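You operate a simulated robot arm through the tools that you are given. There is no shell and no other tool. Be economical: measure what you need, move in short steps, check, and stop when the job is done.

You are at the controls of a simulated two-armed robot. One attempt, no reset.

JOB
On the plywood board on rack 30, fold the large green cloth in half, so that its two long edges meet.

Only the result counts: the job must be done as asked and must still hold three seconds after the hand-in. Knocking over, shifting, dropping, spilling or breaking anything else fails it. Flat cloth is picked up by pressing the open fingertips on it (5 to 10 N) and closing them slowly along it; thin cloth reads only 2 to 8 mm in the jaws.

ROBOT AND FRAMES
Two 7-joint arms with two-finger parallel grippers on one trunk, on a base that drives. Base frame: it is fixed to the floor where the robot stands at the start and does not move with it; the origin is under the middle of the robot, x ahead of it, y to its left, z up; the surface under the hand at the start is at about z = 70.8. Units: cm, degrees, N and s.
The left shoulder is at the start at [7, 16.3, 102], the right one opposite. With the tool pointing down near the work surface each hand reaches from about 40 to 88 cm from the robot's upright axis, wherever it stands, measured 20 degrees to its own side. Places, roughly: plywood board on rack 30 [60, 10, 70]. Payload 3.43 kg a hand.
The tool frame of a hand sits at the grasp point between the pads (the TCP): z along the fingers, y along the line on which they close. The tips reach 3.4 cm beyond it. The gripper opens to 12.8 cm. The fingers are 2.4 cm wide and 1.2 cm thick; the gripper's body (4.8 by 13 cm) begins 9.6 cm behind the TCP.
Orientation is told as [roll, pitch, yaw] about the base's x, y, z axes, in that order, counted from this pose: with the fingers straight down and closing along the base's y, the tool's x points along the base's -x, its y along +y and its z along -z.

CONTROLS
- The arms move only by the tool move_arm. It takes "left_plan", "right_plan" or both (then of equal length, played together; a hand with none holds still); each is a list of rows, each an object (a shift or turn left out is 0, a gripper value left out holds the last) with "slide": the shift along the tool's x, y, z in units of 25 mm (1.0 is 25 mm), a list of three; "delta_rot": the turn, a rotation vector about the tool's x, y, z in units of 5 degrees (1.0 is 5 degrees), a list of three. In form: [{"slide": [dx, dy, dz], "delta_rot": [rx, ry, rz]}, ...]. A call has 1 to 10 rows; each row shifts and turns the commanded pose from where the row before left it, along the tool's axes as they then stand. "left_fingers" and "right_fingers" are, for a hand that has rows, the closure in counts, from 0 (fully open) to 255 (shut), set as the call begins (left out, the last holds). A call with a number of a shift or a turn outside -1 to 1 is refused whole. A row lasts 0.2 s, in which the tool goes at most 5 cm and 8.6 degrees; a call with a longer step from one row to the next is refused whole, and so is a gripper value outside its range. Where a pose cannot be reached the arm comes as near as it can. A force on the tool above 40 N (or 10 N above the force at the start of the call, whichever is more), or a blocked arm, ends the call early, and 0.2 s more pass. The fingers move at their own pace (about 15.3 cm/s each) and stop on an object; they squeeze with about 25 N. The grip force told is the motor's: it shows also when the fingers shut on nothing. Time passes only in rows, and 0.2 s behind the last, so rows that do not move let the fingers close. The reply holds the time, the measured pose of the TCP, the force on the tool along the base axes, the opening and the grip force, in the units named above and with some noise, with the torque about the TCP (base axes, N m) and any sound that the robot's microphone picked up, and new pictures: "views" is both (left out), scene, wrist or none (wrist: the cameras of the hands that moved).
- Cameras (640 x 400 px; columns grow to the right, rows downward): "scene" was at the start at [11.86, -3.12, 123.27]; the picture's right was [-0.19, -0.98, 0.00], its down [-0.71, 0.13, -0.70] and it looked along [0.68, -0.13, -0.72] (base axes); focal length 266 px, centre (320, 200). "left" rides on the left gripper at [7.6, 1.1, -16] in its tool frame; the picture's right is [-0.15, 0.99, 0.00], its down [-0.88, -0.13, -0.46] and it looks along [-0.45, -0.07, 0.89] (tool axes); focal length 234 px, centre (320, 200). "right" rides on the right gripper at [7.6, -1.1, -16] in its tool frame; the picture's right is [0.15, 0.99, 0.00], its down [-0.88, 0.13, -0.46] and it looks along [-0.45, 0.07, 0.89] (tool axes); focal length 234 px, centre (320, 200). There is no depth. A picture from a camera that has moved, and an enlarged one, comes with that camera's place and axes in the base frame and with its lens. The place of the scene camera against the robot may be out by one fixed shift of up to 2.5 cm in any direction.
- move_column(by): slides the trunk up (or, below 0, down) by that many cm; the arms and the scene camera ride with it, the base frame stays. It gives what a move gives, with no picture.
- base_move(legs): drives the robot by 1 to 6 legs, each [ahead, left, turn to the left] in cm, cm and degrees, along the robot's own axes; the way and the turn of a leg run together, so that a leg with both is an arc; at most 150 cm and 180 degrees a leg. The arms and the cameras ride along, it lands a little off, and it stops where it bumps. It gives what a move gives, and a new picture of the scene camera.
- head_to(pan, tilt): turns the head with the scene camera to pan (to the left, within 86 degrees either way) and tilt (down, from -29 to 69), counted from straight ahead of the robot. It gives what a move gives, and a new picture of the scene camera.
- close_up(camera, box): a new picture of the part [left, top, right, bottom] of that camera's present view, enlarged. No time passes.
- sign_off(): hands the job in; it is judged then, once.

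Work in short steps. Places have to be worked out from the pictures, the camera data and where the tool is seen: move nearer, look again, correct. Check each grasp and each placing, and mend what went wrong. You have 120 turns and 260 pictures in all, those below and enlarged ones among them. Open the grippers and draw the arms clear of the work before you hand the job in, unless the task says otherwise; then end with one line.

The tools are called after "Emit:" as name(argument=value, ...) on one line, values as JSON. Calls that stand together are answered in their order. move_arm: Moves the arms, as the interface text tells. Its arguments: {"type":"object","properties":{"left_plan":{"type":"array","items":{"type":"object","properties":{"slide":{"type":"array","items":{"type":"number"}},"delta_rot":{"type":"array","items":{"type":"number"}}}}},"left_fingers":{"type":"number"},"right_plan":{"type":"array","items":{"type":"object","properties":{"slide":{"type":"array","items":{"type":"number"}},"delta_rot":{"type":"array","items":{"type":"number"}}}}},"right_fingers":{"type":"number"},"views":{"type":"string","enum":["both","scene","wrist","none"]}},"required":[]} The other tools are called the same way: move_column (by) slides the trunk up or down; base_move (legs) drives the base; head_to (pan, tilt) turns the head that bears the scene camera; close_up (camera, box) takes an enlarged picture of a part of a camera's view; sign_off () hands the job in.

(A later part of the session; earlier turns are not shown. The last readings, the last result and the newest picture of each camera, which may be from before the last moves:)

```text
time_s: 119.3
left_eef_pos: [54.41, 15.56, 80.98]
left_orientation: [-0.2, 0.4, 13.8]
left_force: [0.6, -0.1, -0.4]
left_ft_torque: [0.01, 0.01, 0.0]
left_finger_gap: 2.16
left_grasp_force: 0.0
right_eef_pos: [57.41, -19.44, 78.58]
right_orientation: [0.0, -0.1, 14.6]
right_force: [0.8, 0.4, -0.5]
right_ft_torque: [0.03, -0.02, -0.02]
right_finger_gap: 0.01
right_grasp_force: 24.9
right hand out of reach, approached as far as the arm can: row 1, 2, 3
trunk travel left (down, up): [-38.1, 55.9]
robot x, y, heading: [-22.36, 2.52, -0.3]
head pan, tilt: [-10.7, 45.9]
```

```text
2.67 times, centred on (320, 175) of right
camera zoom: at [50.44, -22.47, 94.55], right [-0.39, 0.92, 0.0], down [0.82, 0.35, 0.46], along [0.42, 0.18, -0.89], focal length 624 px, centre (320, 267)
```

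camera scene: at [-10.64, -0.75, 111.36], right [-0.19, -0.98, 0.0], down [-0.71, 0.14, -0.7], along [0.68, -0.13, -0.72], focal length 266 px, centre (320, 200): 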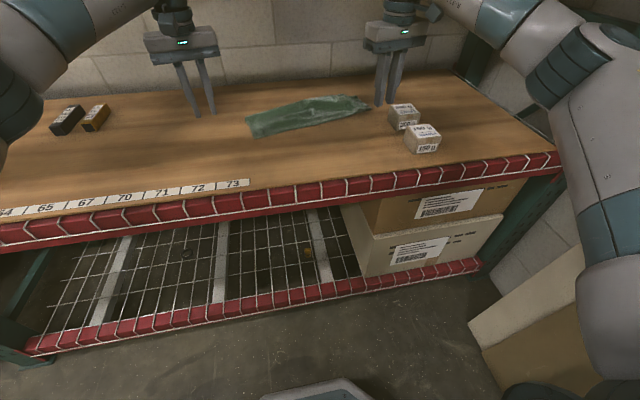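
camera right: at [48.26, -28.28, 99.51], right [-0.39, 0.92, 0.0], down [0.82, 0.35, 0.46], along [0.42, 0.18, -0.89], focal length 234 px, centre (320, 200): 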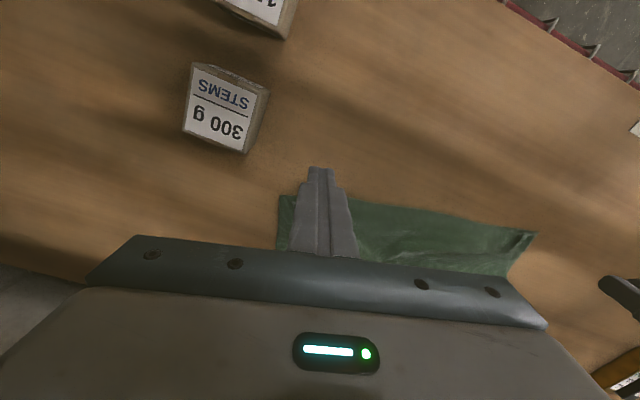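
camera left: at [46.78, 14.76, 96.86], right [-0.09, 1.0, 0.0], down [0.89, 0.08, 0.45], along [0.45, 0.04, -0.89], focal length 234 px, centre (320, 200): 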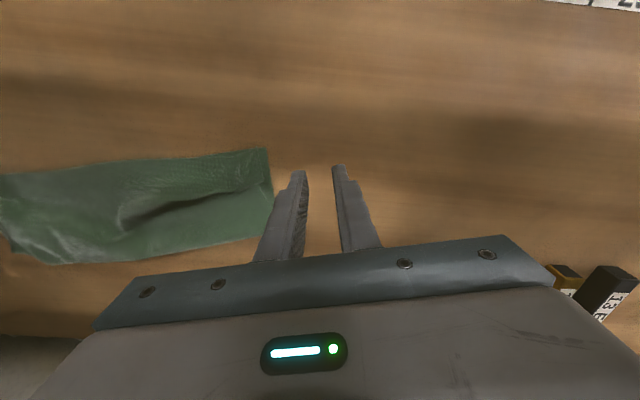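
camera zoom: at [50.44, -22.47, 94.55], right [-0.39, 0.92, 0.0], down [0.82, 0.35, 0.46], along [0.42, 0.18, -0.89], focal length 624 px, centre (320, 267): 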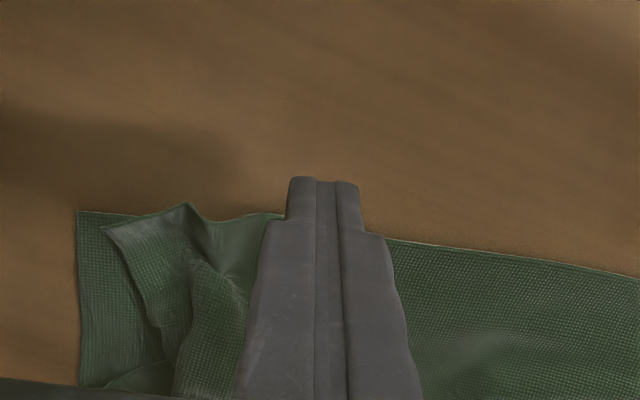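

Reach-limited; I'll raise slightly and drive 5.5 cm forward, then shift over the pleat.

Emit:
move_arm(right_plan=[{"slide": [0, 0, -0.8]}, {"slide": [0, 0, -0.8]}, {}], views="none")

Emit:
base_move(legs=[[6, 0, 0]])

Emit:
move_arm(right_plan=[{"slide": [0.1, -0.7, 0.5]}, {"slide": [0.1, -0.7, 0.5]}, {"slide": [0, 0, 0.8]}, {"slide": [0, 0, 0.6]}, {}], views="none")

Emit:
close_up(camera="right", box=[200, 100, 440, 250])

```text
time_s: 120.1
left_eef_pos: [54.42, 15.49, 80.92]
left_orientation: [-0.1, 0.3, 13.8]
left_force: [0.2, 0.5, -0.3]
left_ft_torque: [0.01, 0.0, 0.0]
left_finger_gap: 2.17
left_grasp_force: 0.0
right_eef_pos: [57.38, -19.4, 82.48]
right_orientation: [0.0, 0.1, 14.6]
right_force: [0.2, 0.7, 0.5]
right_ft_torque: [0.02, 0.02, -0.01]
right_finger_gap: 0.0
right_grasp_force: 25.4
trunk travel left (down, up): [-38.1, 55.9]
robot x, y, heading: [-22.89, 2.56, -0.6]
head pan, tilt: [-10.7, 45.9]
```

```text
time_s: 121.1
left_eef_pos: [60.37, 15.55, 80.82]
left_orientation: [0.0, 0.5, 13.8]
left_force: [0.3, 0.9, -1.6]
left_ft_torque: [-0.01, 0.02, 0.0]
left_finger_gap: 2.17
left_grasp_force: 0.1
right_eef_pos: [63.46, -19.61, 82.33]
right_orientation: [0.1, 0.1, 14.6]
right_force: [-0.4, -0.8, -0.4]
right_ft_torque: [0.02, 0.04, 0.0]
right_finger_gap: 0.0
right_grasp_force: 24.7
trunk travel left (down, up): [-38.1, 55.9]
robot x, y, heading: [-16.74, 2.55, -0.5]
head pan, tilt: [-10.7, 45.9]
camera scene: at [-4.55, -0.76, 111.34], right [-0.19, -0.98, 0.0], down [-0.71, 0.14, -0.69], along [0.68, -0.13, -0.72], focal length 266 px, centre (320, 200)
```

scene: 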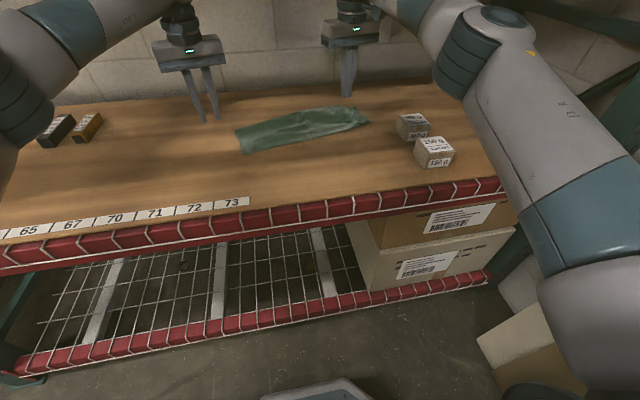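

```text
time_s: 122.3
left_eef_pos: [60.3, 15.57, 80.93]
left_orientation: [-0.1, 0.4, 13.7]
left_force: [-1.0, 0.1, 0.2]
left_ft_torque: [0.02, 0.0, -0.02]
left_finger_gap: 2.16
left_grasp_force: 0.1
right_eef_pos: [63.34, -21.2, 77.64]
right_orientation: [-0.1, 0.1, 14.5]
right_force: [0.5, 0.9, 0.8]
right_ft_torque: [0.02, -0.04, -0.03]
right_finger_gap: 0.01
right_grasp_force: 25.4
right hand out of reach, approached as far as the arm can: row 1, 2
trunk travel left (down, up): [-38.1, 55.9]
robot x, y, heading: [-16.45, 2.31, -0.2]
head pan, tilt: [-10.7, 45.9]
```

```text
2.67 times, centred on (320, 175) of right
camera zoom: at [56.45, -24.18, 93.67], right [-0.39, 0.92, 0.0], down [0.82, 0.35, 0.46], along [0.42, 0.18, -0.89], focal length 624 px, centre (320, 267)
```

zoom: 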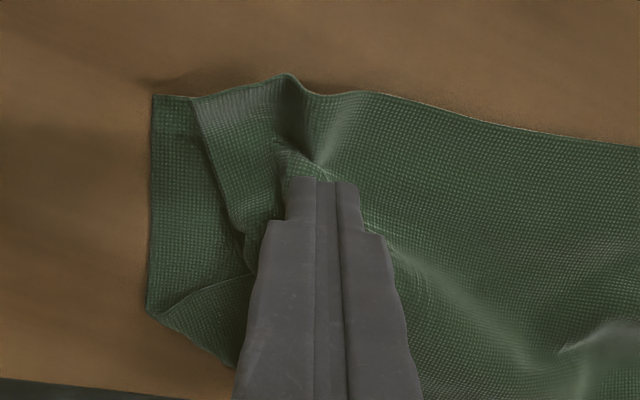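

A clear view: the pleat is about 1.5 cm in front and to the right of the fingertips. I'll nudge the base to put them on it.

Emit:
base_move(legs=[[-1.0, -1.6, 0]])

Emit:
move_arm(right_plan=[{"slide": [0, 0, 0.5]}, {"slide": [0, 0, 0.4]}, {"slide": [0, 0, 0.2]}, {"slide": [0, 0, 0.1]}, {}], views="none")

Emit:
close_up(camera="right", box=[200, 100, 440, 250])

```text
time_s: 123.1
left_eef_pos: [59.37, 13.93, 80.92]
left_orientation: [-0.1, 0.2, 13.8]
left_force: [0.3, -0.1, 0.4]
left_ft_torque: [-0.01, -0.03, -0.03]
left_finger_gap: 2.17
left_grasp_force: 0.1
right_eef_pos: [62.21, -22.74, 77.71]
right_orientation: [0.1, 0.1, 14.6]
right_force: [-0.9, -0.3, 0.2]
right_ft_torque: [0.05, -0.01, 0.0]
right_finger_gap: 0.0
right_grasp_force: 25.2
trunk travel left (down, up): [-38.1, 55.9]
robot x, y, heading: [-17.95, 0.95, -0.4]
head pan, tilt: [-10.7, 45.9]
camera scene: at [-5.75, -2.39, 111.37], right [-0.19, -0.98, 0.0], down [-0.7, 0.14, -0.7], along [0.68, -0.13, -0.72], focal length 266 px, centre (320, 200)
```

scene: 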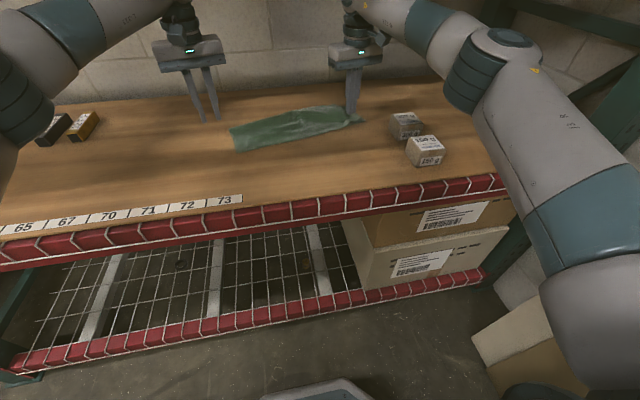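

```text
time_s: 124.3
left_eef_pos: [59.26, 14.07, 81.0]
left_orientation: [-0.2, 0.3, 13.9]
left_force: [-0.4, 0.7, 0.5]
left_ft_torque: [-0.01, 0.02, -0.01]
left_finger_gap: 2.16
left_grasp_force: 0.0
right_eef_pos: [62.39, -22.68, 74.77]
right_orientation: [0.0, -0.1, 14.7]
right_force: [1.3, 0.3, 8.6]
right_ft_torque: [0.11, -0.08, -0.05]
right_finger_gap: 0.02
right_grasp_force: 24.8
trunk travel left (down, up): [-38.1, 55.9]
robot x, y, heading: [-17.38, 0.67, -0.3]
head pan, tilt: [-10.7, 45.9]
```

```text
2.67 times, centred on (320, 175) of right
camera zoom: at [55.46, -25.74, 90.84], right [-0.39, 0.92, 0.0], down [0.82, 0.35, 0.46], along [0.42, 0.18, -0.89], focal length 624 px, centre (320, 267)
```

zoom: 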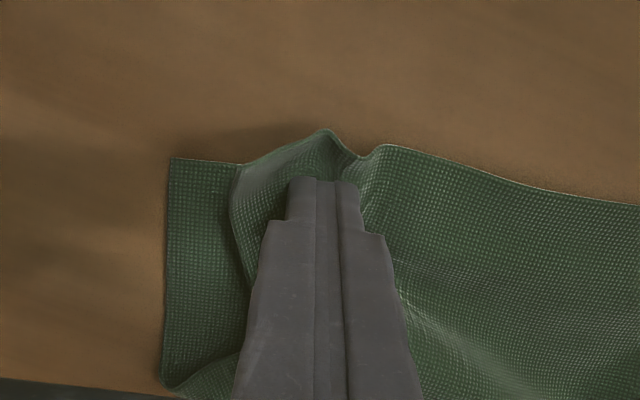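

Pressing on the pleat at 8.6 N. Opening gradually to spread it.

Emit:
move_arm(right_plan=[{}, {}], right_fingers=235, views="none")

Emit:
move_arm(right_plan=[{}, {}], right_fingers=210, views="none")

Emit:
move_arm(right_plan=[{}, {}], right_fingers=185, views="none")

Emit:
close_up(camera="right", box=[200, 100, 440, 250])

```text
time_s: 124.9
left_eef_pos: [59.47, 13.92, 80.95]
left_orientation: [-0.2, 0.3, 13.7]
left_force: [0.3, -0.4, -0.2]
left_ft_torque: [-0.01, 0.02, -0.02]
left_finger_gap: 2.14
left_grasp_force: 0.0
right_eef_pos: [62.56, -22.79, 74.64]
right_orientation: [0.0, 0.1, 14.4]
right_force: [0.5, -0.4, 0.5]
right_ft_torque: [0.01, 0.0, 0.0]
right_finger_gap: 1.03
right_grasp_force: 0.0
trunk travel left (down, up): [-38.1, 55.9]
robot x, y, heading: [-17.31, 0.98, -0.4]
head pan, tilt: [-10.7, 45.9]
```

```text
time_s: 125.5
left_eef_pos: [59.43, 14.03, 80.92]
left_orientation: [-0.2, 0.4, 13.8]
left_force: [0.0, 0.9, -0.2]
left_ft_torque: [-0.01, -0.01, -0.03]
left_finger_gap: 2.14
left_grasp_force: 0.1
right_eef_pos: [62.35, -22.79, 74.69]
right_orientation: [-0.1, 0.0, 14.7]
right_force: [0.1, -0.3, 0.7]
right_ft_torque: [0.02, 0.02, 0.02]
right_finger_gap: 2.24
right_grasp_force: 0.0
trunk travel left (down, up): [-38.1, 55.9]
robot x, y, heading: [-17.84, 0.9, -0.4]
head pan, tilt: [-10.7, 45.9]
```

```text
time_s: 126.1
left_eef_pos: [59.38, 14.01, 80.93]
left_orientation: [-0.1, 0.3, 13.8]
left_force: [0.0, -0.5, 0.4]
left_ft_torque: [0.01, -0.01, -0.01]
left_finger_gap: 2.15
left_grasp_force: 0.2
right_eef_pos: [62.56, -22.68, 74.62]
right_orientation: [0.1, 0.1, 14.6]
right_force: [-1.1, 0.0, 0.6]
right_ft_torque: [-0.02, -0.02, -0.02]
right_finger_gap: 3.53
right_grasp_force: 0.1
trunk travel left (down, up): [-38.1, 55.9]
robot x, y, heading: [-17.57, 0.93, -0.6]
head pan, tilt: [-10.7, 45.9]
```

```text
2.67 times, centred on (320, 175) of right
camera zoom: at [55.52, -25.78, 90.7], right [-0.39, 0.92, 0.0], down [0.82, 0.35, 0.46], along [0.42, 0.18, -0.89], focal length 624 px, centre (320, 267)
```

zoom: 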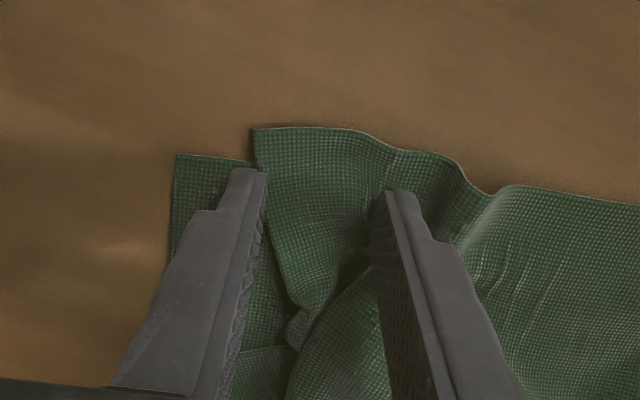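

The fingers opened with too little pressure, so the pleat only shifted. I'll lift, re-centre on it about 1.8 cm inboard, and repeat with firmer pressure.

Emit:
move_arm(right_plan=[{"slide": [0, 0, -0.4]}, {"slide": [0, 0, -0.5]}, {"slide": [0, 0.36, 0]}, {"slide": [0, 0.36, 0]}, {}], views="none")

Emit:
move_arm(right_plan=[{}, {"slide": [0, 0, 0.5]}, {"slide": [0, 0, 0.4]}, {"slide": [0, 0, 0.1]}, {"slide": [0, 0, 0.05]}, {}], right_fingers=255, views="none")

Emit:
close_up(camera="right", box=[200, 100, 440, 250])

```text
time_s: 127.3
left_eef_pos: [59.33, 13.99, 80.82]
left_orientation: [-0.2, 0.3, 13.7]
left_force: [-0.6, 0.8, -0.5]
left_ft_torque: [-0.01, 0.03, 0.0]
left_finger_gap: 2.21
left_grasp_force: 0.1
right_eef_pos: [62.1, -20.94, 77.0]
right_orientation: [0.1, 0.1, 14.7]
right_force: [0.6, -0.4, 1.1]
right_ft_torque: [0.02, 0.02, -0.01]
right_finger_gap: 3.53
right_grasp_force: 0.1
trunk travel left (down, up): [-38.1, 55.9]
robot x, y, heading: [-17.6, 0.5, -0.5]
head pan, tilt: [-10.7, 45.9]
```

```text
time_s: 128.7
left_eef_pos: [59.21, 13.93, 81.01]
left_orientation: [-0.1, 0.3, 13.9]
left_force: [-0.8, -0.1, 0.3]
left_ft_torque: [-0.01, -0.05, 0.0]
left_finger_gap: 2.16
left_grasp_force: 0.0
right_eef_pos: [62.07, -20.99, 74.51]
right_orientation: [-0.1, 0.0, 14.7]
right_force: [1.8, 0.7, 9.5]
right_ft_torque: [0.06, -0.14, 0.03]
right_finger_gap: 0.01
right_grasp_force: 24.8
trunk travel left (down, up): [-38.1, 55.9]
robot x, y, heading: [-17.56, 0.48, -0.3]
head pan, tilt: [-10.7, 45.9]
```

```text
2.67 times, centred on (320, 175) of right
camera zoom: at [54.97, -23.98, 90.44], right [-0.39, 0.92, 0.0], down [0.82, 0.35, 0.46], along [0.42, 0.18, -0.89], focal length 624 px, centre (320, 267)
```

zoom: 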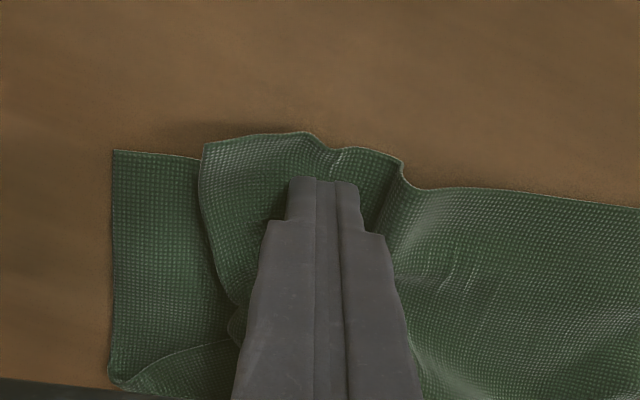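

The pleat is still about 2.3 cm further inboard. I'll lift, move onto it, press, then open.

Emit:
move_arm(right_plan=[{"slide": [0, 0, -0.5]}, {"slide": [0, 0.45, -0.3]}, {"slide": [0, 0.45, 0]}, {"slide": [0, 0, 0.5]}, {"slide": [0, 0, 0.3]}, {"slide": [0, 0, 0.08]}, {}], views="none")

Emit:
move_arm(right_plan=[{}, {}], right_fingers=240, views="none")

Emit:
move_arm(right_plan=[{"slide": [0, 0, 0.02]}, {}], right_fingers=220, views="none")

Emit:
move_arm(right_plan=[{"slide": [0, 0, 0.02]}, {}], right_fingers=195, views="none")

Emit:
close_up(camera="right", box=[160, 100, 440, 270])

```text
time_s: 130.3
left_eef_pos: [59.23, 14.07, 81.01]
left_orientation: [-0.2, 0.2, 13.8]
left_force: [-1.0, -1.2, -0.2]
left_ft_torque: [-0.02, 0.0, 0.01]
left_finger_gap: 2.15
left_grasp_force: 0.0
right_eef_pos: [61.33, -18.83, 74.47]
right_orientation: [0.0, -0.2, 14.6]
right_force: [4.2, -2.4, 20.5]
right_ft_torque: [-0.14, -0.09, 0.01]
right_finger_gap: 0.0
right_grasp_force: 24.9
trunk travel left (down, up): [-38.1, 55.9]
robot x, y, heading: [-17.74, 0.94, -0.0]
head pan, tilt: [-10.7, 45.9]
```

```text
time_s: 130.9
left_eef_pos: [59.2, 14.04, 81.05]
left_orientation: [-0.1, 0.2, 13.9]
left_force: [0.4, -0.7, 0.6]
left_ft_torque: [0.03, -0.03, 0.01]
left_finger_gap: 2.17
left_grasp_force: 0.1
right_eef_pos: [61.31, -18.83, 74.45]
right_orientation: [0.0, -0.2, 14.7]
right_force: [4.9, 0.2, 25.9]
right_ft_torque: [-0.12, -0.11, 0.05]
right_finger_gap: 0.13
right_grasp_force: 0.0
trunk travel left (down, up): [-38.1, 55.9]
robot x, y, heading: [-17.63, 1.09, -0.7]
head pan, tilt: [-10.7, 45.9]
```

```text
time_s: 131.5
left_eef_pos: [59.03, 14.15, 81.21]
left_orientation: [-0.2, 0.2, 13.9]
left_force: [0.7, -1.1, 0.0]
left_ft_torque: [0.01, -0.04, -0.01]
left_finger_gap: 2.15
left_grasp_force: 0.1
right_eef_pos: [61.24, -18.54, 74.44]
right_orientation: [0.0, -0.2, 14.7]
right_force: [0.4, 8.0, 29.5]
right_ft_torque: [0.1, 0.04, -0.02]
right_finger_gap: 1.12
right_grasp_force: 0.0
trunk travel left (down, up): [-38.1, 55.9]
robot x, y, heading: [-17.59, 1.06, -0.5]
head pan, tilt: [-10.7, 45.9]
```

```text
time_s: 132.1
left_eef_pos: [59.15, 14.19, 81.09]
left_orientation: [-0.3, 0.3, 13.8]
left_force: [0.1, 0.4, 0.1]
left_ft_torque: [0.02, 0.01, -0.01]
left_finger_gap: 2.17
left_grasp_force: 0.2
right_eef_pos: [61.15, -18.58, 74.35]
right_orientation: [-0.1, -0.2, 14.8]
right_force: [-0.8, 8.2, 29.3]
right_ft_torque: [-0.03, 0.01, -0.03]
right_finger_gap: 2.32
right_grasp_force: 0.0
trunk travel left (down, up): [-38.1, 55.9]
robot x, y, heading: [-17.95, 0.9, -0.4]
head pan, tilt: [-10.7, 45.9]
```

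```text
2.29 times, centred on (300, 185) of right
camera zoom: at [54.18, -21.66, 90.42], right [-0.39, 0.92, 0.0], down [0.82, 0.35, 0.46], along [0.42, 0.18, -0.89], focal length 535 px, centre (366, 234)
```

zoom: 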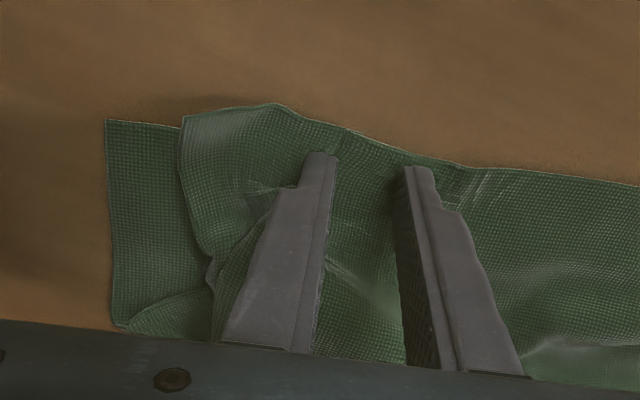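

The pleat is flattened, but the right upper corner is still 2.8 cm short along the edge. I'll pinch it with a narrow 1.5 cm gap, so it gathers little, and carry it outward.

Emit:
move_arm(right_plan=[{"slide": [0, 0, -0.4]}, {"slide": [0, 0, -0.5]}, {"slide": [0.06, -0.7, 0]}, {"slide": [0.06, -0.7, 0]}, {"slide": [0.05, -0.6, 0]}, {}], right_fingers=225, views="none")

Emit:
move_arm(right_plan=[{"slide": [0, 0, 0.4]}, {"slide": [0, 0, 0.35]}, {"slide": [0, 0, 0.08]}, {}], views="none")

Emit:
close_up(camera="right", box=[160, 100, 440, 270])

```text
time_s: 133.5
left_eef_pos: [59.38, 13.91, 80.97]
left_orientation: [-0.2, 0.2, 13.8]
left_force: [-0.8, 0.3, 0.0]
left_ft_torque: [-0.01, -0.03, 0.01]
left_finger_gap: 2.14
left_grasp_force: 0.0
right_eef_pos: [62.1, -23.78, 76.17]
right_orientation: [0.0, 0.2, 14.6]
right_force: [0.2, -0.3, 0.2]
right_ft_torque: [0.01, 0.02, 0.03]
right_finger_gap: 1.49
right_grasp_force: 0.1
trunk travel left (down, up): [-38.1, 55.9]
robot x, y, heading: [-17.54, 1.26, -0.3]
head pan, tilt: [-10.7, 45.9]
```

```text
time_s: 134.5
left_eef_pos: [59.26, 14.01, 81.22]
left_orientation: [-0.2, 0.2, 13.8]
left_force: [0.1, -0.2, -0.2]
left_ft_torque: [-0.04, 0.02, 0.0]
left_finger_gap: 2.16
left_grasp_force: 0.1
right_eef_pos: [62.09, -23.69, 74.5]
right_orientation: [0.1, -0.2, 14.5]
right_force: [1.3, -1.8, 18.4]
right_ft_torque: [-0.04, -0.1, 0.02]
right_finger_gap: 1.52
right_grasp_force: 0.4
trunk travel left (down, up): [-38.1, 55.9]
robot x, y, heading: [-17.67, 0.73, -0.4]
head pan, tilt: [-10.7, 45.9]
```

```text
2.29 times, centred on (300, 185) of right
camera zoom: at [55.08, -26.73, 90.41], right [-0.39, 0.92, 0.0], down [0.82, 0.35, 0.46], along [0.42, 0.18, -0.89], focal length 535 px, centre (366, 234)
```

zoom: 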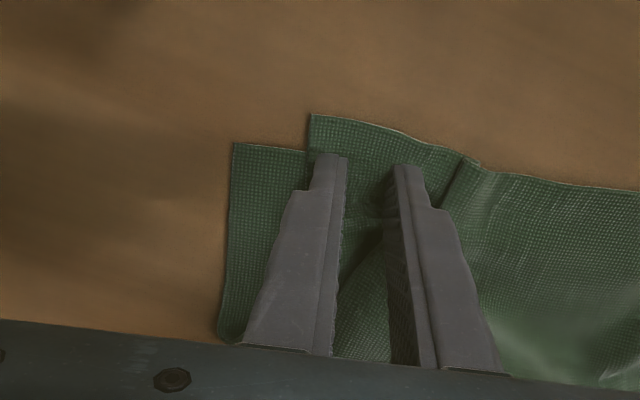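

Both tips are on the patch. Easing the pressure and closing.

Emit:
move_arm(right_plan=[{"slide": [0, 0, -0.04]}, {}], right_fingers=240, views="none")

Emit:
move_arm(right_plan=[{}, {}, {}], right_fingers=255, views="none")

Emit:
move_arm(right_plan=[{"slide": [0, 0, -0.4]}, {"slide": [0, -0.2, -0.2]}, {"slide": [-0.1, -0.4, 0]}, {"slide": [-0.1, -0.4, 0]}, {}], views="none")

Emit:
close_up(camera="right", box=[160, 100, 440, 270])

```text
time_s: 135.1
left_eef_pos: [59.15, 13.98, 81.01]
left_orientation: [-0.2, 0.2, 13.9]
left_force: [-0.1, 0.0, 0.4]
left_ft_torque: [-0.01, 0.0, 0.02]
left_finger_gap: 2.16
left_grasp_force: 0.1
right_eef_pos: [62.04, -23.56, 74.55]
right_orientation: [0.0, -0.2, 14.7]
right_force: [0.0, 0.8, 16.4]
right_ft_torque: [0.13, -0.03, 0.0]
right_finger_gap: 0.67
right_grasp_force: 0.1
trunk travel left (down, up): [-38.1, 55.9]
robot x, y, heading: [-17.78, 1.26, -0.3]
head pan, tilt: [-10.7, 45.9]
```

```text
time_s: 135.9
left_eef_pos: [59.17, 14.05, 81.1]
left_orientation: [-0.2, 0.1, 13.8]
left_force: [-0.7, 0.2, 0.6]
left_ft_torque: [0.01, 0.0, 0.0]
left_finger_gap: 2.15
left_grasp_force: 0.0
right_eef_pos: [62.18, -23.56, 74.51]
right_orientation: [0.1, -0.2, 14.7]
right_force: [0.4, 1.8, 16.1]
right_ft_torque: [0.09, -0.03, 0.0]
right_finger_gap: 0.17
right_grasp_force: 25.0
trunk travel left (down, up): [-38.1, 55.9]
robot x, y, heading: [-17.64, 1.03, -0.3]
head pan, tilt: [-10.7, 45.9]
```

```text
time_s: 137.1
left_eef_pos: [59.34, 14.04, 80.93]
left_orientation: [-0.2, 0.2, 13.9]
left_force: [0.9, 0.1, 0.0]
left_ft_torque: [0.0, 0.01, 0.02]
left_finger_gap: 2.19
left_grasp_force: 0.0
right_eef_pos: [62.36, -24.22, 75.61]
right_orientation: [-0.1, 0.0, 14.7]
right_force: [-0.9, 0.7, -1.3]
right_ft_torque: [0.01, 0.04, 0.04]
right_finger_gap: 0.15
right_grasp_force: 25.2
right hand out of reach, approached as far as the arm can: row 3, 4
trunk travel left (down, up): [-38.1, 55.9]
robot x, y, heading: [-17.29, 0.67, -0.2]
head pan, tilt: [-10.7, 45.9]
```

```text
2.29 times, centred on (300, 185) of right
camera zoom: at [55.39, -27.26, 91.77], right [-0.39, 0.92, 0.0], down [0.82, 0.35, 0.45], along [0.42, 0.18, -0.89], focal length 535 px, centre (366, 234)
```

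zoom: 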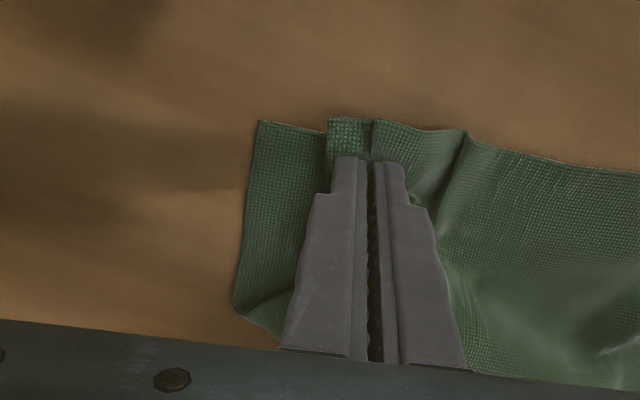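

The pinch holds only the upper layer. The arm is at its limit, so I'll use the base to carry it 2.6 cm outward along the edge.

Emit:
base_move(legs=[[0.7, -2.6, 0]])

Emit:
close_up(camera="right", box=[160, 100, 440, 270])

```text
time_s: 137.9
left_eef_pos: [60.07, 11.44, 80.83]
left_orientation: [-0.1, 0.3, 13.7]
left_force: [0.5, -0.5, 0.6]
left_ft_torque: [0.04, 0.02, 0.01]
left_finger_gap: 2.14
left_grasp_force: 0.2
right_eef_pos: [63.04, -26.8, 75.62]
right_orientation: [0.0, 0.1, 14.6]
right_force: [-0.2, -0.1, -0.3]
right_ft_torque: [0.07, -0.04, 0.0]
right_finger_gap: 0.13
right_grasp_force: 24.9
trunk travel left (down, up): [-38.1, 55.9]
robot x, y, heading: [-16.86, -1.96, -0.5]
head pan, tilt: [-10.7, 45.9]
camera scene: at [-4.98, -4.97, 111.36], right [-0.19, -0.98, 0.0], down [-0.71, 0.14, -0.7], along [0.68, -0.13, -0.72], focal length 266 px, centre (320, 200)
```

scene: 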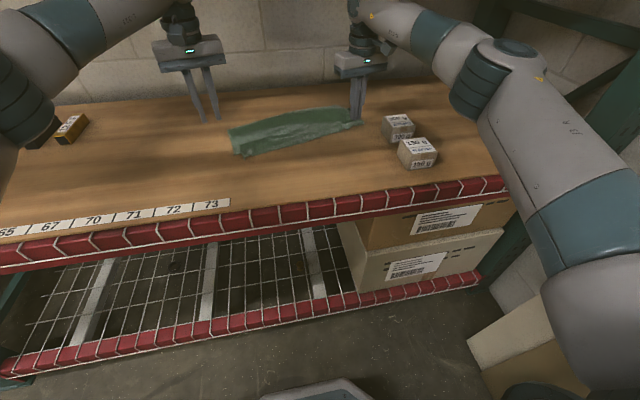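

```text
2.29 times, centred on (300, 185) of right
camera zoom: at [56.11, -29.87, 91.72], right [-0.39, 0.92, 0.0], down [0.82, 0.35, 0.45], along [0.42, 0.18, -0.89], focal length 535 px, centre (366, 234)
```

zoom: 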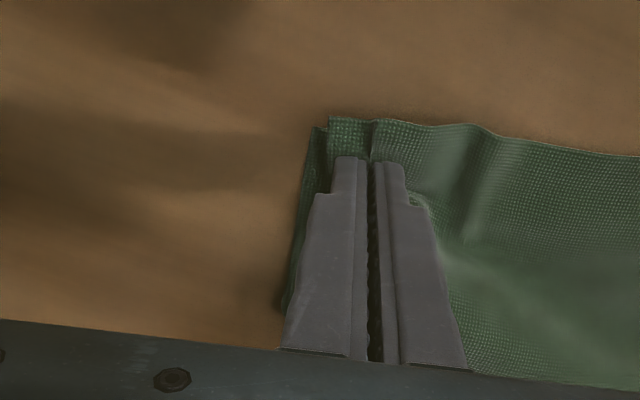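

The right corner now meets the lower one within about half a centimetre. Lower, release with a small opening, then lift straight up.

Emit:
move_arm(right_plan=[{"slide": [0, 0, 0.25]}, {"slide": [0, 0, 0.17]}, {"slide": [0, 0, 0.04]}, {}], views="none")

Emit:
move_arm(right_plan=[{}, {}, {}], right_fingers=228, views="none")

Emit:
move_arm(right_plan=[{"slide": [0, 0, -0.3]}, {"slide": [0, 0, -0.5]}, {"slide": [0, 0, -0.8]}, {"slide": [0, 0, -0.8]}, {"slide": [0, 0, -0.5]}, {}], left_plan=[{"slide": [0, 0.8, 0]}, {"slide": [0, 0.8, 0]}, {"slide": [0, 0.8, 0]}, {}, {}, {}], views="none")

Emit:
base_move(legs=[[-14, 0, 0]])

Emit:
close_up(camera="left", box=[0, 130, 320, 330])

Emit:
close_up(camera="scene", box=[220, 80, 380, 160])

```text
time_s: 138.9
left_eef_pos: [59.97, 11.39, 80.95]
left_orientation: [-0.2, 0.4, 13.8]
left_force: [0.2, 0.3, 1.0]
left_ft_torque: [0.01, -0.03, -0.01]
left_finger_gap: 2.16
left_grasp_force: 0.0
right_eef_pos: [63.03, -26.78, 74.63]
right_orientation: [0.1, 0.1, 14.7]
right_force: [-0.3, 0.2, -0.2]
right_ft_torque: [0.06, -0.03, -0.03]
right_finger_gap: 0.17
right_grasp_force: 24.8
trunk travel left (down, up): [-38.1, 55.9]
robot x, y, heading: [-16.89, -1.22, -0.3]
head pan, tilt: [-10.7, 45.9]
```

```text
time_s: 139.7
left_eef_pos: [60.01, 11.36, 80.85]
left_orientation: [-0.3, 0.3, 13.8]
left_force: [0.5, -0.3, 0.3]
left_ft_torque: [0.02, -0.01, -0.01]
left_finger_gap: 2.15
left_grasp_force: 0.1
right_eef_pos: [63.03, -26.87, 74.65]
right_orientation: [0.0, 0.2, 14.7]
right_force: [-0.3, -0.3, 1.2]
right_ft_torque: [0.02, 0.01, -0.02]
right_finger_gap: 1.36
right_grasp_force: 0.1
trunk travel left (down, up): [-38.1, 55.9]
robot x, y, heading: [-17.06, -1.48, -0.4]
head pan, tilt: [-10.7, 45.9]
```

```text
time_s: 141.1
left_eef_pos: [58.63, 17.05, 80.85]
left_orientation: [-0.2, 0.3, 13.8]
left_force: [-0.1, 0.4, -0.1]
left_ft_torque: [0.04, 0.01, 0.01]
left_finger_gap: 2.17
left_grasp_force: 0.1
right_eef_pos: [62.93, -27.3, 79.64]
right_orientation: [0.0, 0.0, 14.6]
right_force: [-0.1, 0.6, -0.5]
right_ft_torque: [-0.01, 0.0, 0.02]
right_finger_gap: 1.36
right_grasp_force: 0.1
right hand out of reach, approached as far as the arm can: row 4, 5
trunk travel left (down, up): [-38.1, 55.9]
robot x, y, heading: [-17.01, -1.81, -0.4]
head pan, tilt: [-10.7, 45.9]
```

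```text
time_s: 142.4
left_eef_pos: [44.43, 17.12, 80.96]
left_orientation: [-0.2, 0.3, 13.6]
left_force: [-0.3, -0.1, 0.3]
left_ft_torque: [-0.01, -0.02, 0.0]
left_finger_gap: 2.17
left_grasp_force: 0.1
right_eef_pos: [48.68, -27.18, 79.81]
right_orientation: [0.0, -0.1, 14.4]
right_force: [-0.8, 0.2, 1.0]
right_ft_torque: [-0.01, -0.03, -0.03]
right_finger_gap: 1.37
right_grasp_force: 0.1
trunk travel left (down, up): [-38.1, 55.9]
robot x, y, heading: [-30.99, -1.3, -0.1]
head pan, tilt: [-10.7, 45.9]
camera scene: at [-19.22, -4.8, 111.38], right [-0.19, -0.98, 0.0], down [-0.7, 0.14, -0.7], along [0.68, -0.14, -0.72], focal length 266 px, centre (320, 200)
```

scene: 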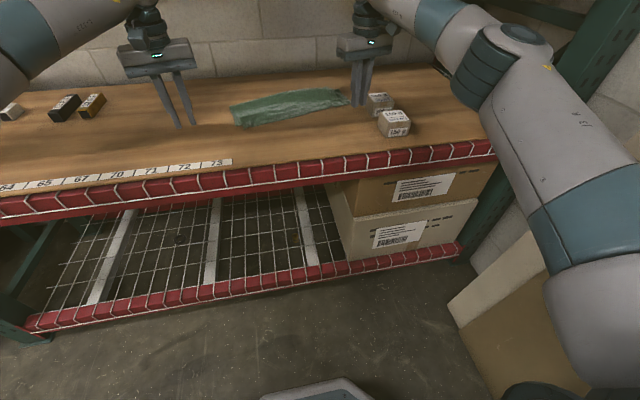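

```text
2.00 times, centred on (160, 230) of left
camera zoom: at [36.81, 16.46, 96.92], right [-0.09, 1.0, 0.0], down [0.89, 0.08, 0.45], along [0.45, 0.04, -0.89], focal length 468 px, centre (640, 140)
```

zoom: 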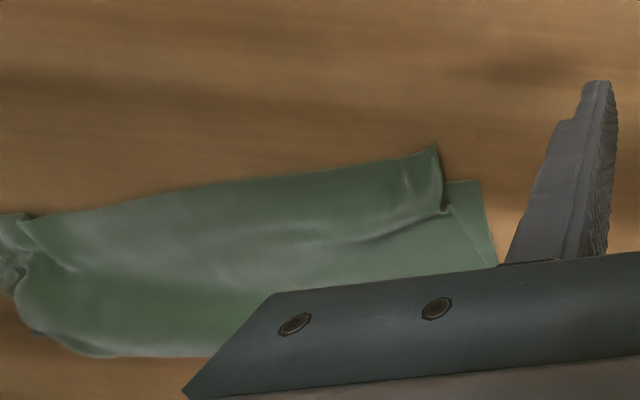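

```text
4.00 times, centred on (300, 120) of scene
camera zoom: at [-19.22, -4.8, 111.38], right [-0.19, -0.98, 0.0], down [-0.7, 0.14, -0.7], along [0.68, -0.14, -0.72], focal length 1065 px, centre (400, 520)
```

zoom: 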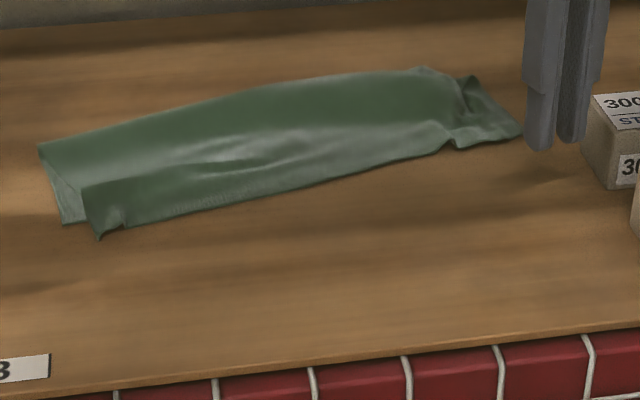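

The right end is good now, but pulling it shifted the left corner: upper corner ≈[51.5,5], lower ≈[53.9,7.5]. I'll fix the left with the same narrow pinch; first retract the right hand and drive forward.

Emit:
move_arm(right_plan=[{"slide": [0.8, -0.2, 0]}, {"slide": [0.8, -0.2, 0]}, {"slide": [0.8, -0.2, 0]}, {"slide": [0.8, -0.2, 0]}, {}], views="none")

Emit:
base_move(legs=[[9, 0, 0]])

Emit:
move_arm(left_plan=[{"slide": [0.3, -0.9, 0]}, {"slide": [0.3, -0.9, 0]}, {"slide": [0.3, -0.9, 0]}, {"slide": [0.3, -0.9, 0]}, {"slide": [0.2, -0.9, 0.3]}, {"slide": [0, -0.7, 0.5]}, {"slide": [0, 0, 0.8]}, {}], left_fingers=225, views="none")

Emit:
close_up(camera="left", box=[160, 100, 440, 270])

```text
time_s: 143.7
left_eef_pos: [44.5, 17.19, 80.81]
left_orientation: [-0.1, 0.4, 13.7]
left_force: [0.0, -0.5, 0.4]
left_ft_torque: [-0.03, 0.0, 0.03]
left_finger_gap: 2.15
left_grasp_force: 0.1
right_eef_pos: [41.51, -31.02, 79.59]
right_orientation: [-0.1, 0.0, 14.3]
right_force: [0.4, 0.4, 0.3]
right_ft_torque: [0.04, 0.0, -0.01]
right_finger_gap: 1.37
right_grasp_force: 0.0
trunk travel left (down, up): [-38.1, 55.9]
robot x, y, heading: [-31.37, -1.46, -0.6]
head pan, tilt: [-10.7, 45.9]
```

```text
time_s: 144.8
left_eef_pos: [53.7, 17.07, 80.81]
left_orientation: [0.1, 0.4, 13.9]
left_force: [-0.7, 0.0, -0.6]
left_ft_torque: [-0.01, -0.01, 0.0]
left_finger_gap: 2.14
left_grasp_force: 0.1
right_eef_pos: [50.58, -31.15, 79.34]
right_orientation: [0.0, 0.0, 14.4]
right_force: [0.0, -0.1, -0.9]
right_ft_torque: [0.02, 0.07, 0.0]
right_finger_gap: 1.36
right_grasp_force: 0.1
trunk travel left (down, up): [-38.1, 55.9]
robot x, y, heading: [-22.26, -1.81, -0.6]
head pan, tilt: [-10.7, 45.9]
camera scene: at [-9.91, -4.88, 111.35], right [-0.19, -0.98, 0.0], down [-0.71, 0.14, -0.69], along [0.68, -0.13, -0.72], focal length 266 px, centre (320, 200)
```

scene: 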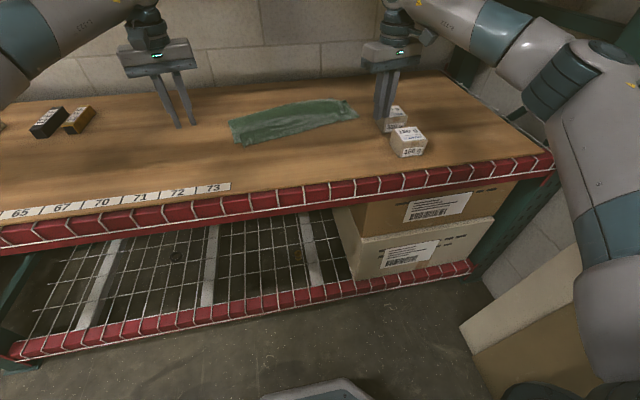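

```text
time_s: 146.6
left_eef_pos: [53.27, 3.61, 76.9]
left_orientation: [-0.1, 0.3, 13.8]
left_force: [-0.1, 0.1, 0.0]
left_ft_torque: [0.01, 0.0, 0.02]
left_finger_gap: 1.52
left_grasp_force: 0.0
right_eef_pos: [50.52, -31.13, 79.49]
right_orientation: [0.0, 0.1, 14.5]
right_force: [-0.5, -0.5, 0.4]
right_ft_torque: [0.04, 0.0, 0.03]
right_finger_gap: 1.36
right_grasp_force: 0.0
trunk travel left (down, up): [-38.1, 55.9]
robot x, y, heading: [-21.55, -1.5, -0.4]
head pan, tilt: [-10.7, 45.9]
```

```text
2.29 times, centred on (300, 185) of left
camera zoom: at [45.69, 2.92, 92.82], right [-0.09, 1.0, 0.0], down [0.89, 0.08, 0.45], along [0.45, 0.04, -0.89], focal length 535 px, centre (366, 234)
```

zoom: 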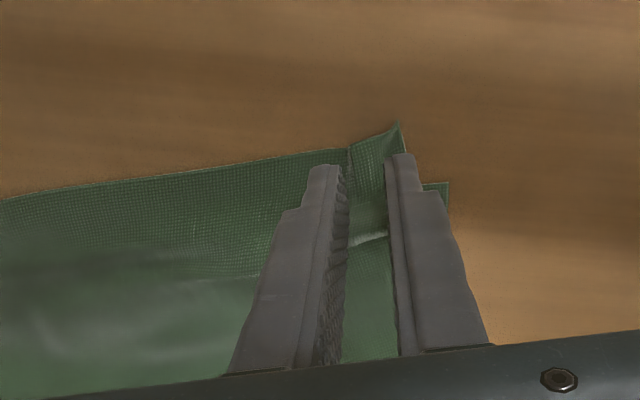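

The left fingers straddle the corner patch. A slight shift inboard and nearer, then descend, press and close.

Emit:
move_arm(left_plan=[{"slide": [0.16, -0.2, 0.4]}, {"slide": [0, 0, 0.4]}, {"slide": [0, 0, 0.16]}, {"slide": [0, 0, 0.05]}, {}], views="none")

Emit:
move_arm(left_plan=[{}, {}], left_fingers=240, views="none")

Emit:
move_arm(left_plan=[{}, {}, {}], left_fingers=255, views="none")

Emit:
move_arm(left_plan=[{"slide": [0, 0, -0.4]}, {"slide": [-0.2, 0.2, -0.2]}, {"slide": [-0.25, 0.3, 0]}, {"slide": [-0.25, 0.3, 0]}, {}], views="none")

Emit:
close_up(camera="left", box=[160, 100, 440, 270])

```text
time_s: 147.8
left_eef_pos: [53.04, 3.12, 74.46]
left_orientation: [-0.2, 0.3, 13.8]
left_force: [-0.3, -0.2, 0.5]
left_ft_torque: [0.05, 0.01, 0.01]
left_finger_gap: 1.48
left_grasp_force: 0.2
right_eef_pos: [50.57, -31.15, 79.58]
right_orientation: [0.0, 0.0, 14.4]
right_force: [-0.6, 0.2, -0.1]
right_ft_torque: [0.0, 0.04, -0.01]
right_finger_gap: 1.35
right_grasp_force: 0.0
trunk travel left (down, up): [-38.1, 55.9]
robot x, y, heading: [-21.73, -1.58, -0.7]
head pan, tilt: [-10.7, 45.9]
```

```text
time_s: 148.4
left_eef_pos: [53.17, 3.21, 74.3]
left_orientation: [-0.2, 0.3, 13.8]
left_force: [-0.2, 0.5, 0.7]
left_ft_torque: [0.04, 0.02, 0.02]
left_finger_gap: 0.74
left_grasp_force: 0.1
right_eef_pos: [50.53, -31.21, 79.56]
right_orientation: [0.0, 0.0, 14.5]
right_force: [0.7, -0.2, 0.0]
right_ft_torque: [0.01, 0.02, -0.03]
right_finger_gap: 1.35
right_grasp_force: 0.0
trunk travel left (down, up): [-38.1, 55.9]
robot x, y, heading: [-21.5, -1.49, -0.8]
head pan, tilt: [-10.7, 45.9]
```

```text
time_s: 149.2
left_eef_pos: [53.2, 3.16, 74.37]
left_orientation: [-0.2, 0.3, 13.8]
left_force: [-1.3, 0.1, -0.8]
left_ft_torque: [-0.01, -0.01, -0.04]
left_finger_gap: 0.21
left_grasp_force: 24.5
right_eef_pos: [50.67, -31.16, 79.51]
right_orientation: [0.0, 0.0, 14.4]
right_force: [-0.6, 0.0, 0.3]
right_ft_torque: [0.0, -0.01, -0.05]
right_finger_gap: 1.38
right_grasp_force: 0.1
trunk travel left (down, up): [-38.1, 55.9]
robot x, y, heading: [-21.59, -1.59, -0.4]
head pan, tilt: [-10.7, 45.9]
```

```text
time_s: 150.4
left_eef_pos: [54.33, 5.49, 75.96]
left_orientation: [-0.2, 0.3, 13.7]
left_force: [0.0, -0.4, 0.3]
left_ft_torque: [0.01, 0.02, 0.03]
left_finger_gap: 0.2
left_grasp_force: 24.8
right_eef_pos: [50.55, -31.06, 79.53]
right_orientation: [-0.1, -0.1, 14.4]
right_force: [0.5, -0.7, 0.6]
right_ft_torque: [0.04, 0.0, -0.01]
right_finger_gap: 1.38
right_grasp_force: 0.1
trunk travel left (down, up): [-38.1, 55.9]
robot x, y, heading: [-21.9, -1.39, -0.6]
head pan, tilt: [-10.7, 45.9]
```

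```text
2.29 times, centred on (300, 185) of left
camera zoom: at [46.68, 4.71, 91.85], right [-0.09, 1.0, 0.0], down [0.89, 0.08, 0.45], along [0.45, 0.04, -0.89], focal length 535 px, centre (366, 234)
```

zoom: 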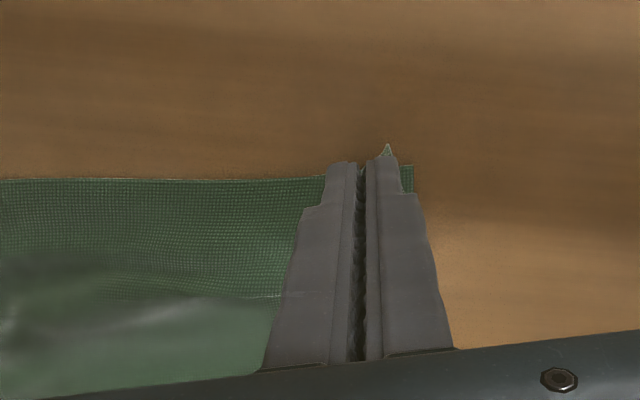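

The left corner is now within about 1 cm. A final 0.6 cm outward, then lower and release.

Emit:
move_arm(left_plan=[{"slide": [-0.1, 0.28, 0.2]}, {"slide": [0, 0, 0.3]}, {"slide": [0, 0, 0.1]}, {}], views="none")

Emit:
move_arm(left_plan=[{}, {}, {}], left_fingers=230, views="none")

Emit:
move_arm(left_plan=[{"slide": [0, 0, -0.3]}, {"slide": [0, 0, -0.6]}, {"slide": [0, 0, -0.9]}, {"slide": [0, 0.5, -0.6]}, {"slide": [0, 0.9, 0]}, {"slide": [0, 0.9, 0]}, {"slide": [0, 0.9, 0]}, {"slide": [0, 0.9, 0]}, {"slide": [0, 0.5, 0]}, {}], views="none")

Emit:
close_up(camera="left", box=[0, 120, 320, 320])

Emit:
close_up(camera="scene", box=[210, 80, 370, 160])

```text
time_s: 151.4
left_eef_pos: [54.34, 6.18, 74.54]
left_orientation: [-0.2, 0.3, 13.8]
left_force: [0.0, -1.1, 5.7]
left_ft_torque: [0.01, -0.03, -0.02]
left_finger_gap: 0.24
left_grasp_force: 25.1
right_eef_pos: [50.65, -31.11, 79.58]
right_orientation: [0.0, -0.1, 14.4]
right_force: [0.7, -0.2, -0.1]
right_ft_torque: [-0.01, 0.01, 0.01]
right_finger_gap: 1.36
right_grasp_force: 0.1
trunk travel left (down, up): [-38.1, 55.9]
robot x, y, heading: [-21.78, -1.59, -0.4]
head pan, tilt: [-10.7, 45.9]
```

```text
time_s: 152.2
left_eef_pos: [54.26, 6.23, 74.51]
left_orientation: [-0.2, 0.3, 13.8]
left_force: [0.9, -0.6, 5.7]
left_ft_torque: [0.05, -0.07, 0.01]
left_finger_gap: 1.11
left_grasp_force: 0.0
right_eef_pos: [50.59, -31.21, 79.57]
right_orientation: [0.0, -0.1, 14.4]
right_force: [0.1, 0.1, -0.8]
right_ft_torque: [0.0, 0.02, 0.02]
right_finger_gap: 1.33
right_grasp_force: 0.0
trunk travel left (down, up): [-38.1, 55.9]
robot x, y, heading: [-21.75, -1.96, -0.3]
head pan, tilt: [-10.7, 45.9]
```

```text
time_s: 154.4
left_eef_pos: [51.55, 17.33, 80.34]
left_orientation: [0.0, 0.2, 13.8]
left_force: [0.1, 0.0, 0.6]
left_ft_torque: [0.01, -0.01, 0.02]
left_finger_gap: 1.23
left_grasp_force: 0.1
right_eef_pos: [50.63, -31.2, 79.5]
right_orientation: [0.0, 0.0, 14.5]
right_force: [-0.4, 0.2, -0.6]
right_ft_torque: [-0.06, -0.02, -0.04]
right_finger_gap: 1.37
right_grasp_force: 0.0
trunk travel left (down, up): [-38.1, 55.9]
robot x, y, heading: [-21.62, -1.78, -0.2]
head pan, tilt: [-10.7, 45.9]
```

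```text
2.00 times, centred on (160, 220) of left
camera zoom: at [43.95, 16.69, 96.2], right [-0.09, 1.0, 0.0], down [0.89, 0.08, 0.45], along [0.45, 0.04, -0.89], focal length 468 px, centre (640, 160)
```

zoom: 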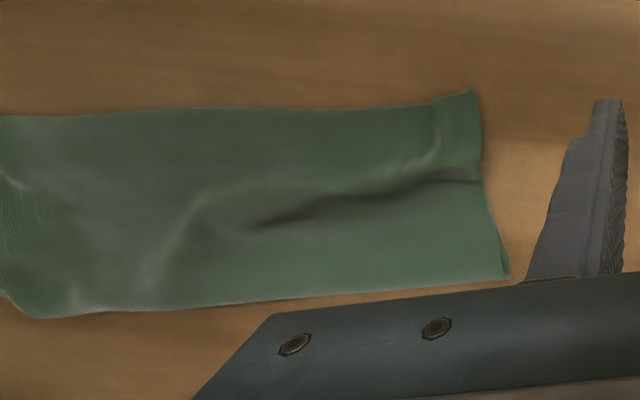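

```text
4.00 times, centred on (290, 120) of scene
camera zoom: at [-10.02, -4.88, 111.37], right [-0.19, -0.98, 0.0], down [-0.7, 0.14, -0.7], along [0.68, -0.13, -0.72], focal length 1065 px, centre (440, 520)
```

zoom: 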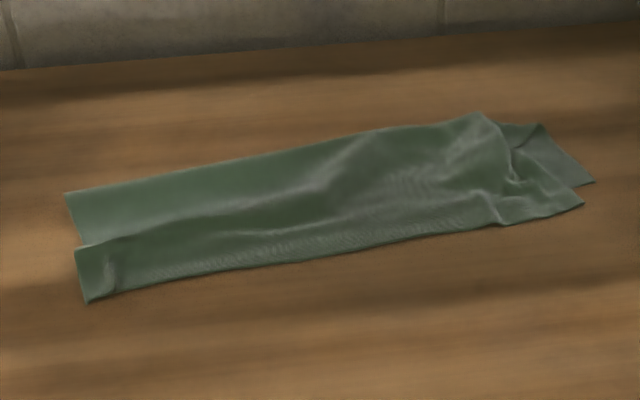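

The left corner lies right on the lower one. Let me check the right end from the right wrist camera.

Emit:
close_up(camera="right", box=[240, 120, 560, 320])

```text
2.00 times, centred on (400, 220) of right
camera zoom: at [43.56, -34.16, 95.55], right [-0.39, 0.92, 0.0], down [0.82, 0.34, 0.46], along [0.42, 0.18, -0.89], focal length 468 px, centre (160, 160)
```

zoom: 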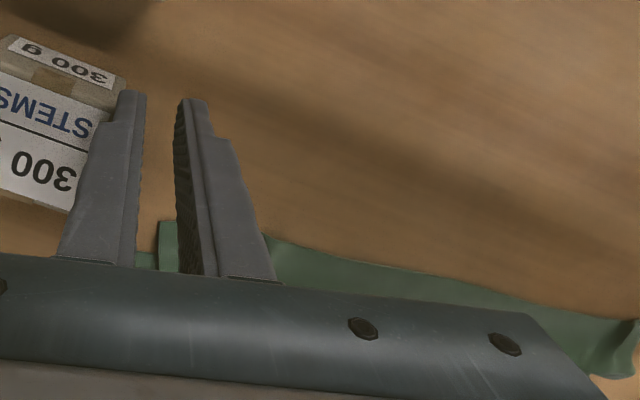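

The right upper corner overshoots the lower one by about 3 cm toward me (upper ≈[59.1,-27.5], lower ≈[62.3,-28]). One more narrow pinch there: drive 4 cm forward, position and descend.

Emit:
base_move(legs=[[4, 0, 0]])

Emit:
move_arm(right_plan=[{"slide": [-0.6, 0.4, 0]}, {"slide": [-0.6, 0.4, 0]}, {"slide": [-0.6, 0.5, 0.1]}, {"slide": [-0.7, 0.5, 0.3]}, {"slide": [0, 0, 0.5]}, {}], right_fingers=225, views="none")

Emit:
close_up(camera="right", box=[160, 100, 440, 270])

```text
time_s: 155.2
left_eef_pos: [55.61, 17.44, 80.15]
left_orientation: [-0.1, 0.3, 13.9]
left_force: [0.3, -0.3, -0.7]
left_ft_torque: [-0.02, 0.06, 0.02]
left_finger_gap: 1.27
left_grasp_force: 0.0
right_eef_pos: [54.71, -31.0, 79.4]
right_orientation: [0.0, 0.1, 14.5]
right_force: [-0.7, 0.0, -1.1]
right_ft_torque: [0.03, 0.06, 0.01]
right_finger_gap: 1.35
right_grasp_force: 0.1
trunk travel left (down, up): [-38.1, 55.9]
robot x, y, heading: [-17.95, -1.35, -0.3]
head pan, tilt: [-10.7, 45.9]
camera scene: at [-5.9, -4.88, 111.34], right [-0.19, -0.98, 0.0], down [-0.71, 0.14, -0.69], along [0.68, -0.13, -0.72], focal length 266 px, centre (320, 200)
```

scene: 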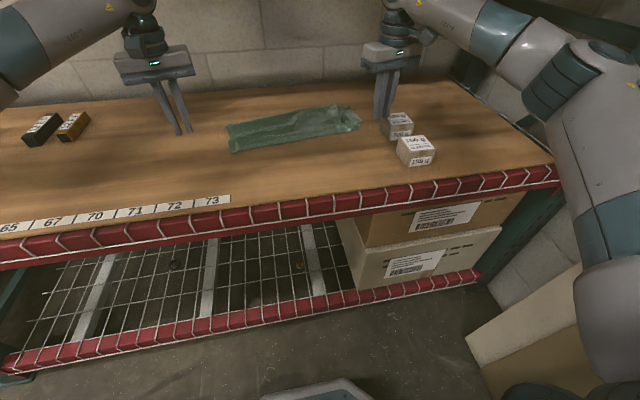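

```text
time_s: 156.6
left_eef_pos: [55.51, 17.39, 80.19]
left_orientation: [-0.2, 0.4, 13.9]
left_force: [-0.5, 0.2, -0.6]
left_ft_torque: [0.0, -0.01, -0.01]
left_finger_gap: 1.26
left_grasp_force: 0.1
right_eef_pos: [59.55, -25.16, 77.19]
right_orientation: [0.1, 0.0, 14.5]
right_force: [0.0, 0.1, -0.2]
right_ft_torque: [-0.02, -0.02, 0.02]
right_finger_gap: 1.54
right_grasp_force: 0.0
trunk travel left (down, up): [-38.1, 55.9]
robot x, y, heading: [-18.07, -1.38, -0.3]
head pan, tilt: [-10.7, 45.9]
```

```text
2.29 times, centred on (300, 185) of right
camera zoom: at [52.53, -28.18, 93.16], right [-0.39, 0.92, 0.0], down [0.82, 0.35, 0.46], along [0.42, 0.18, -0.89], focal length 535 px, centre (366, 234)
```

zoom: 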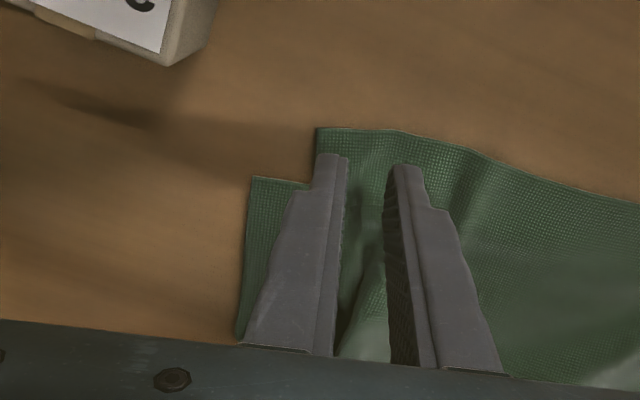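

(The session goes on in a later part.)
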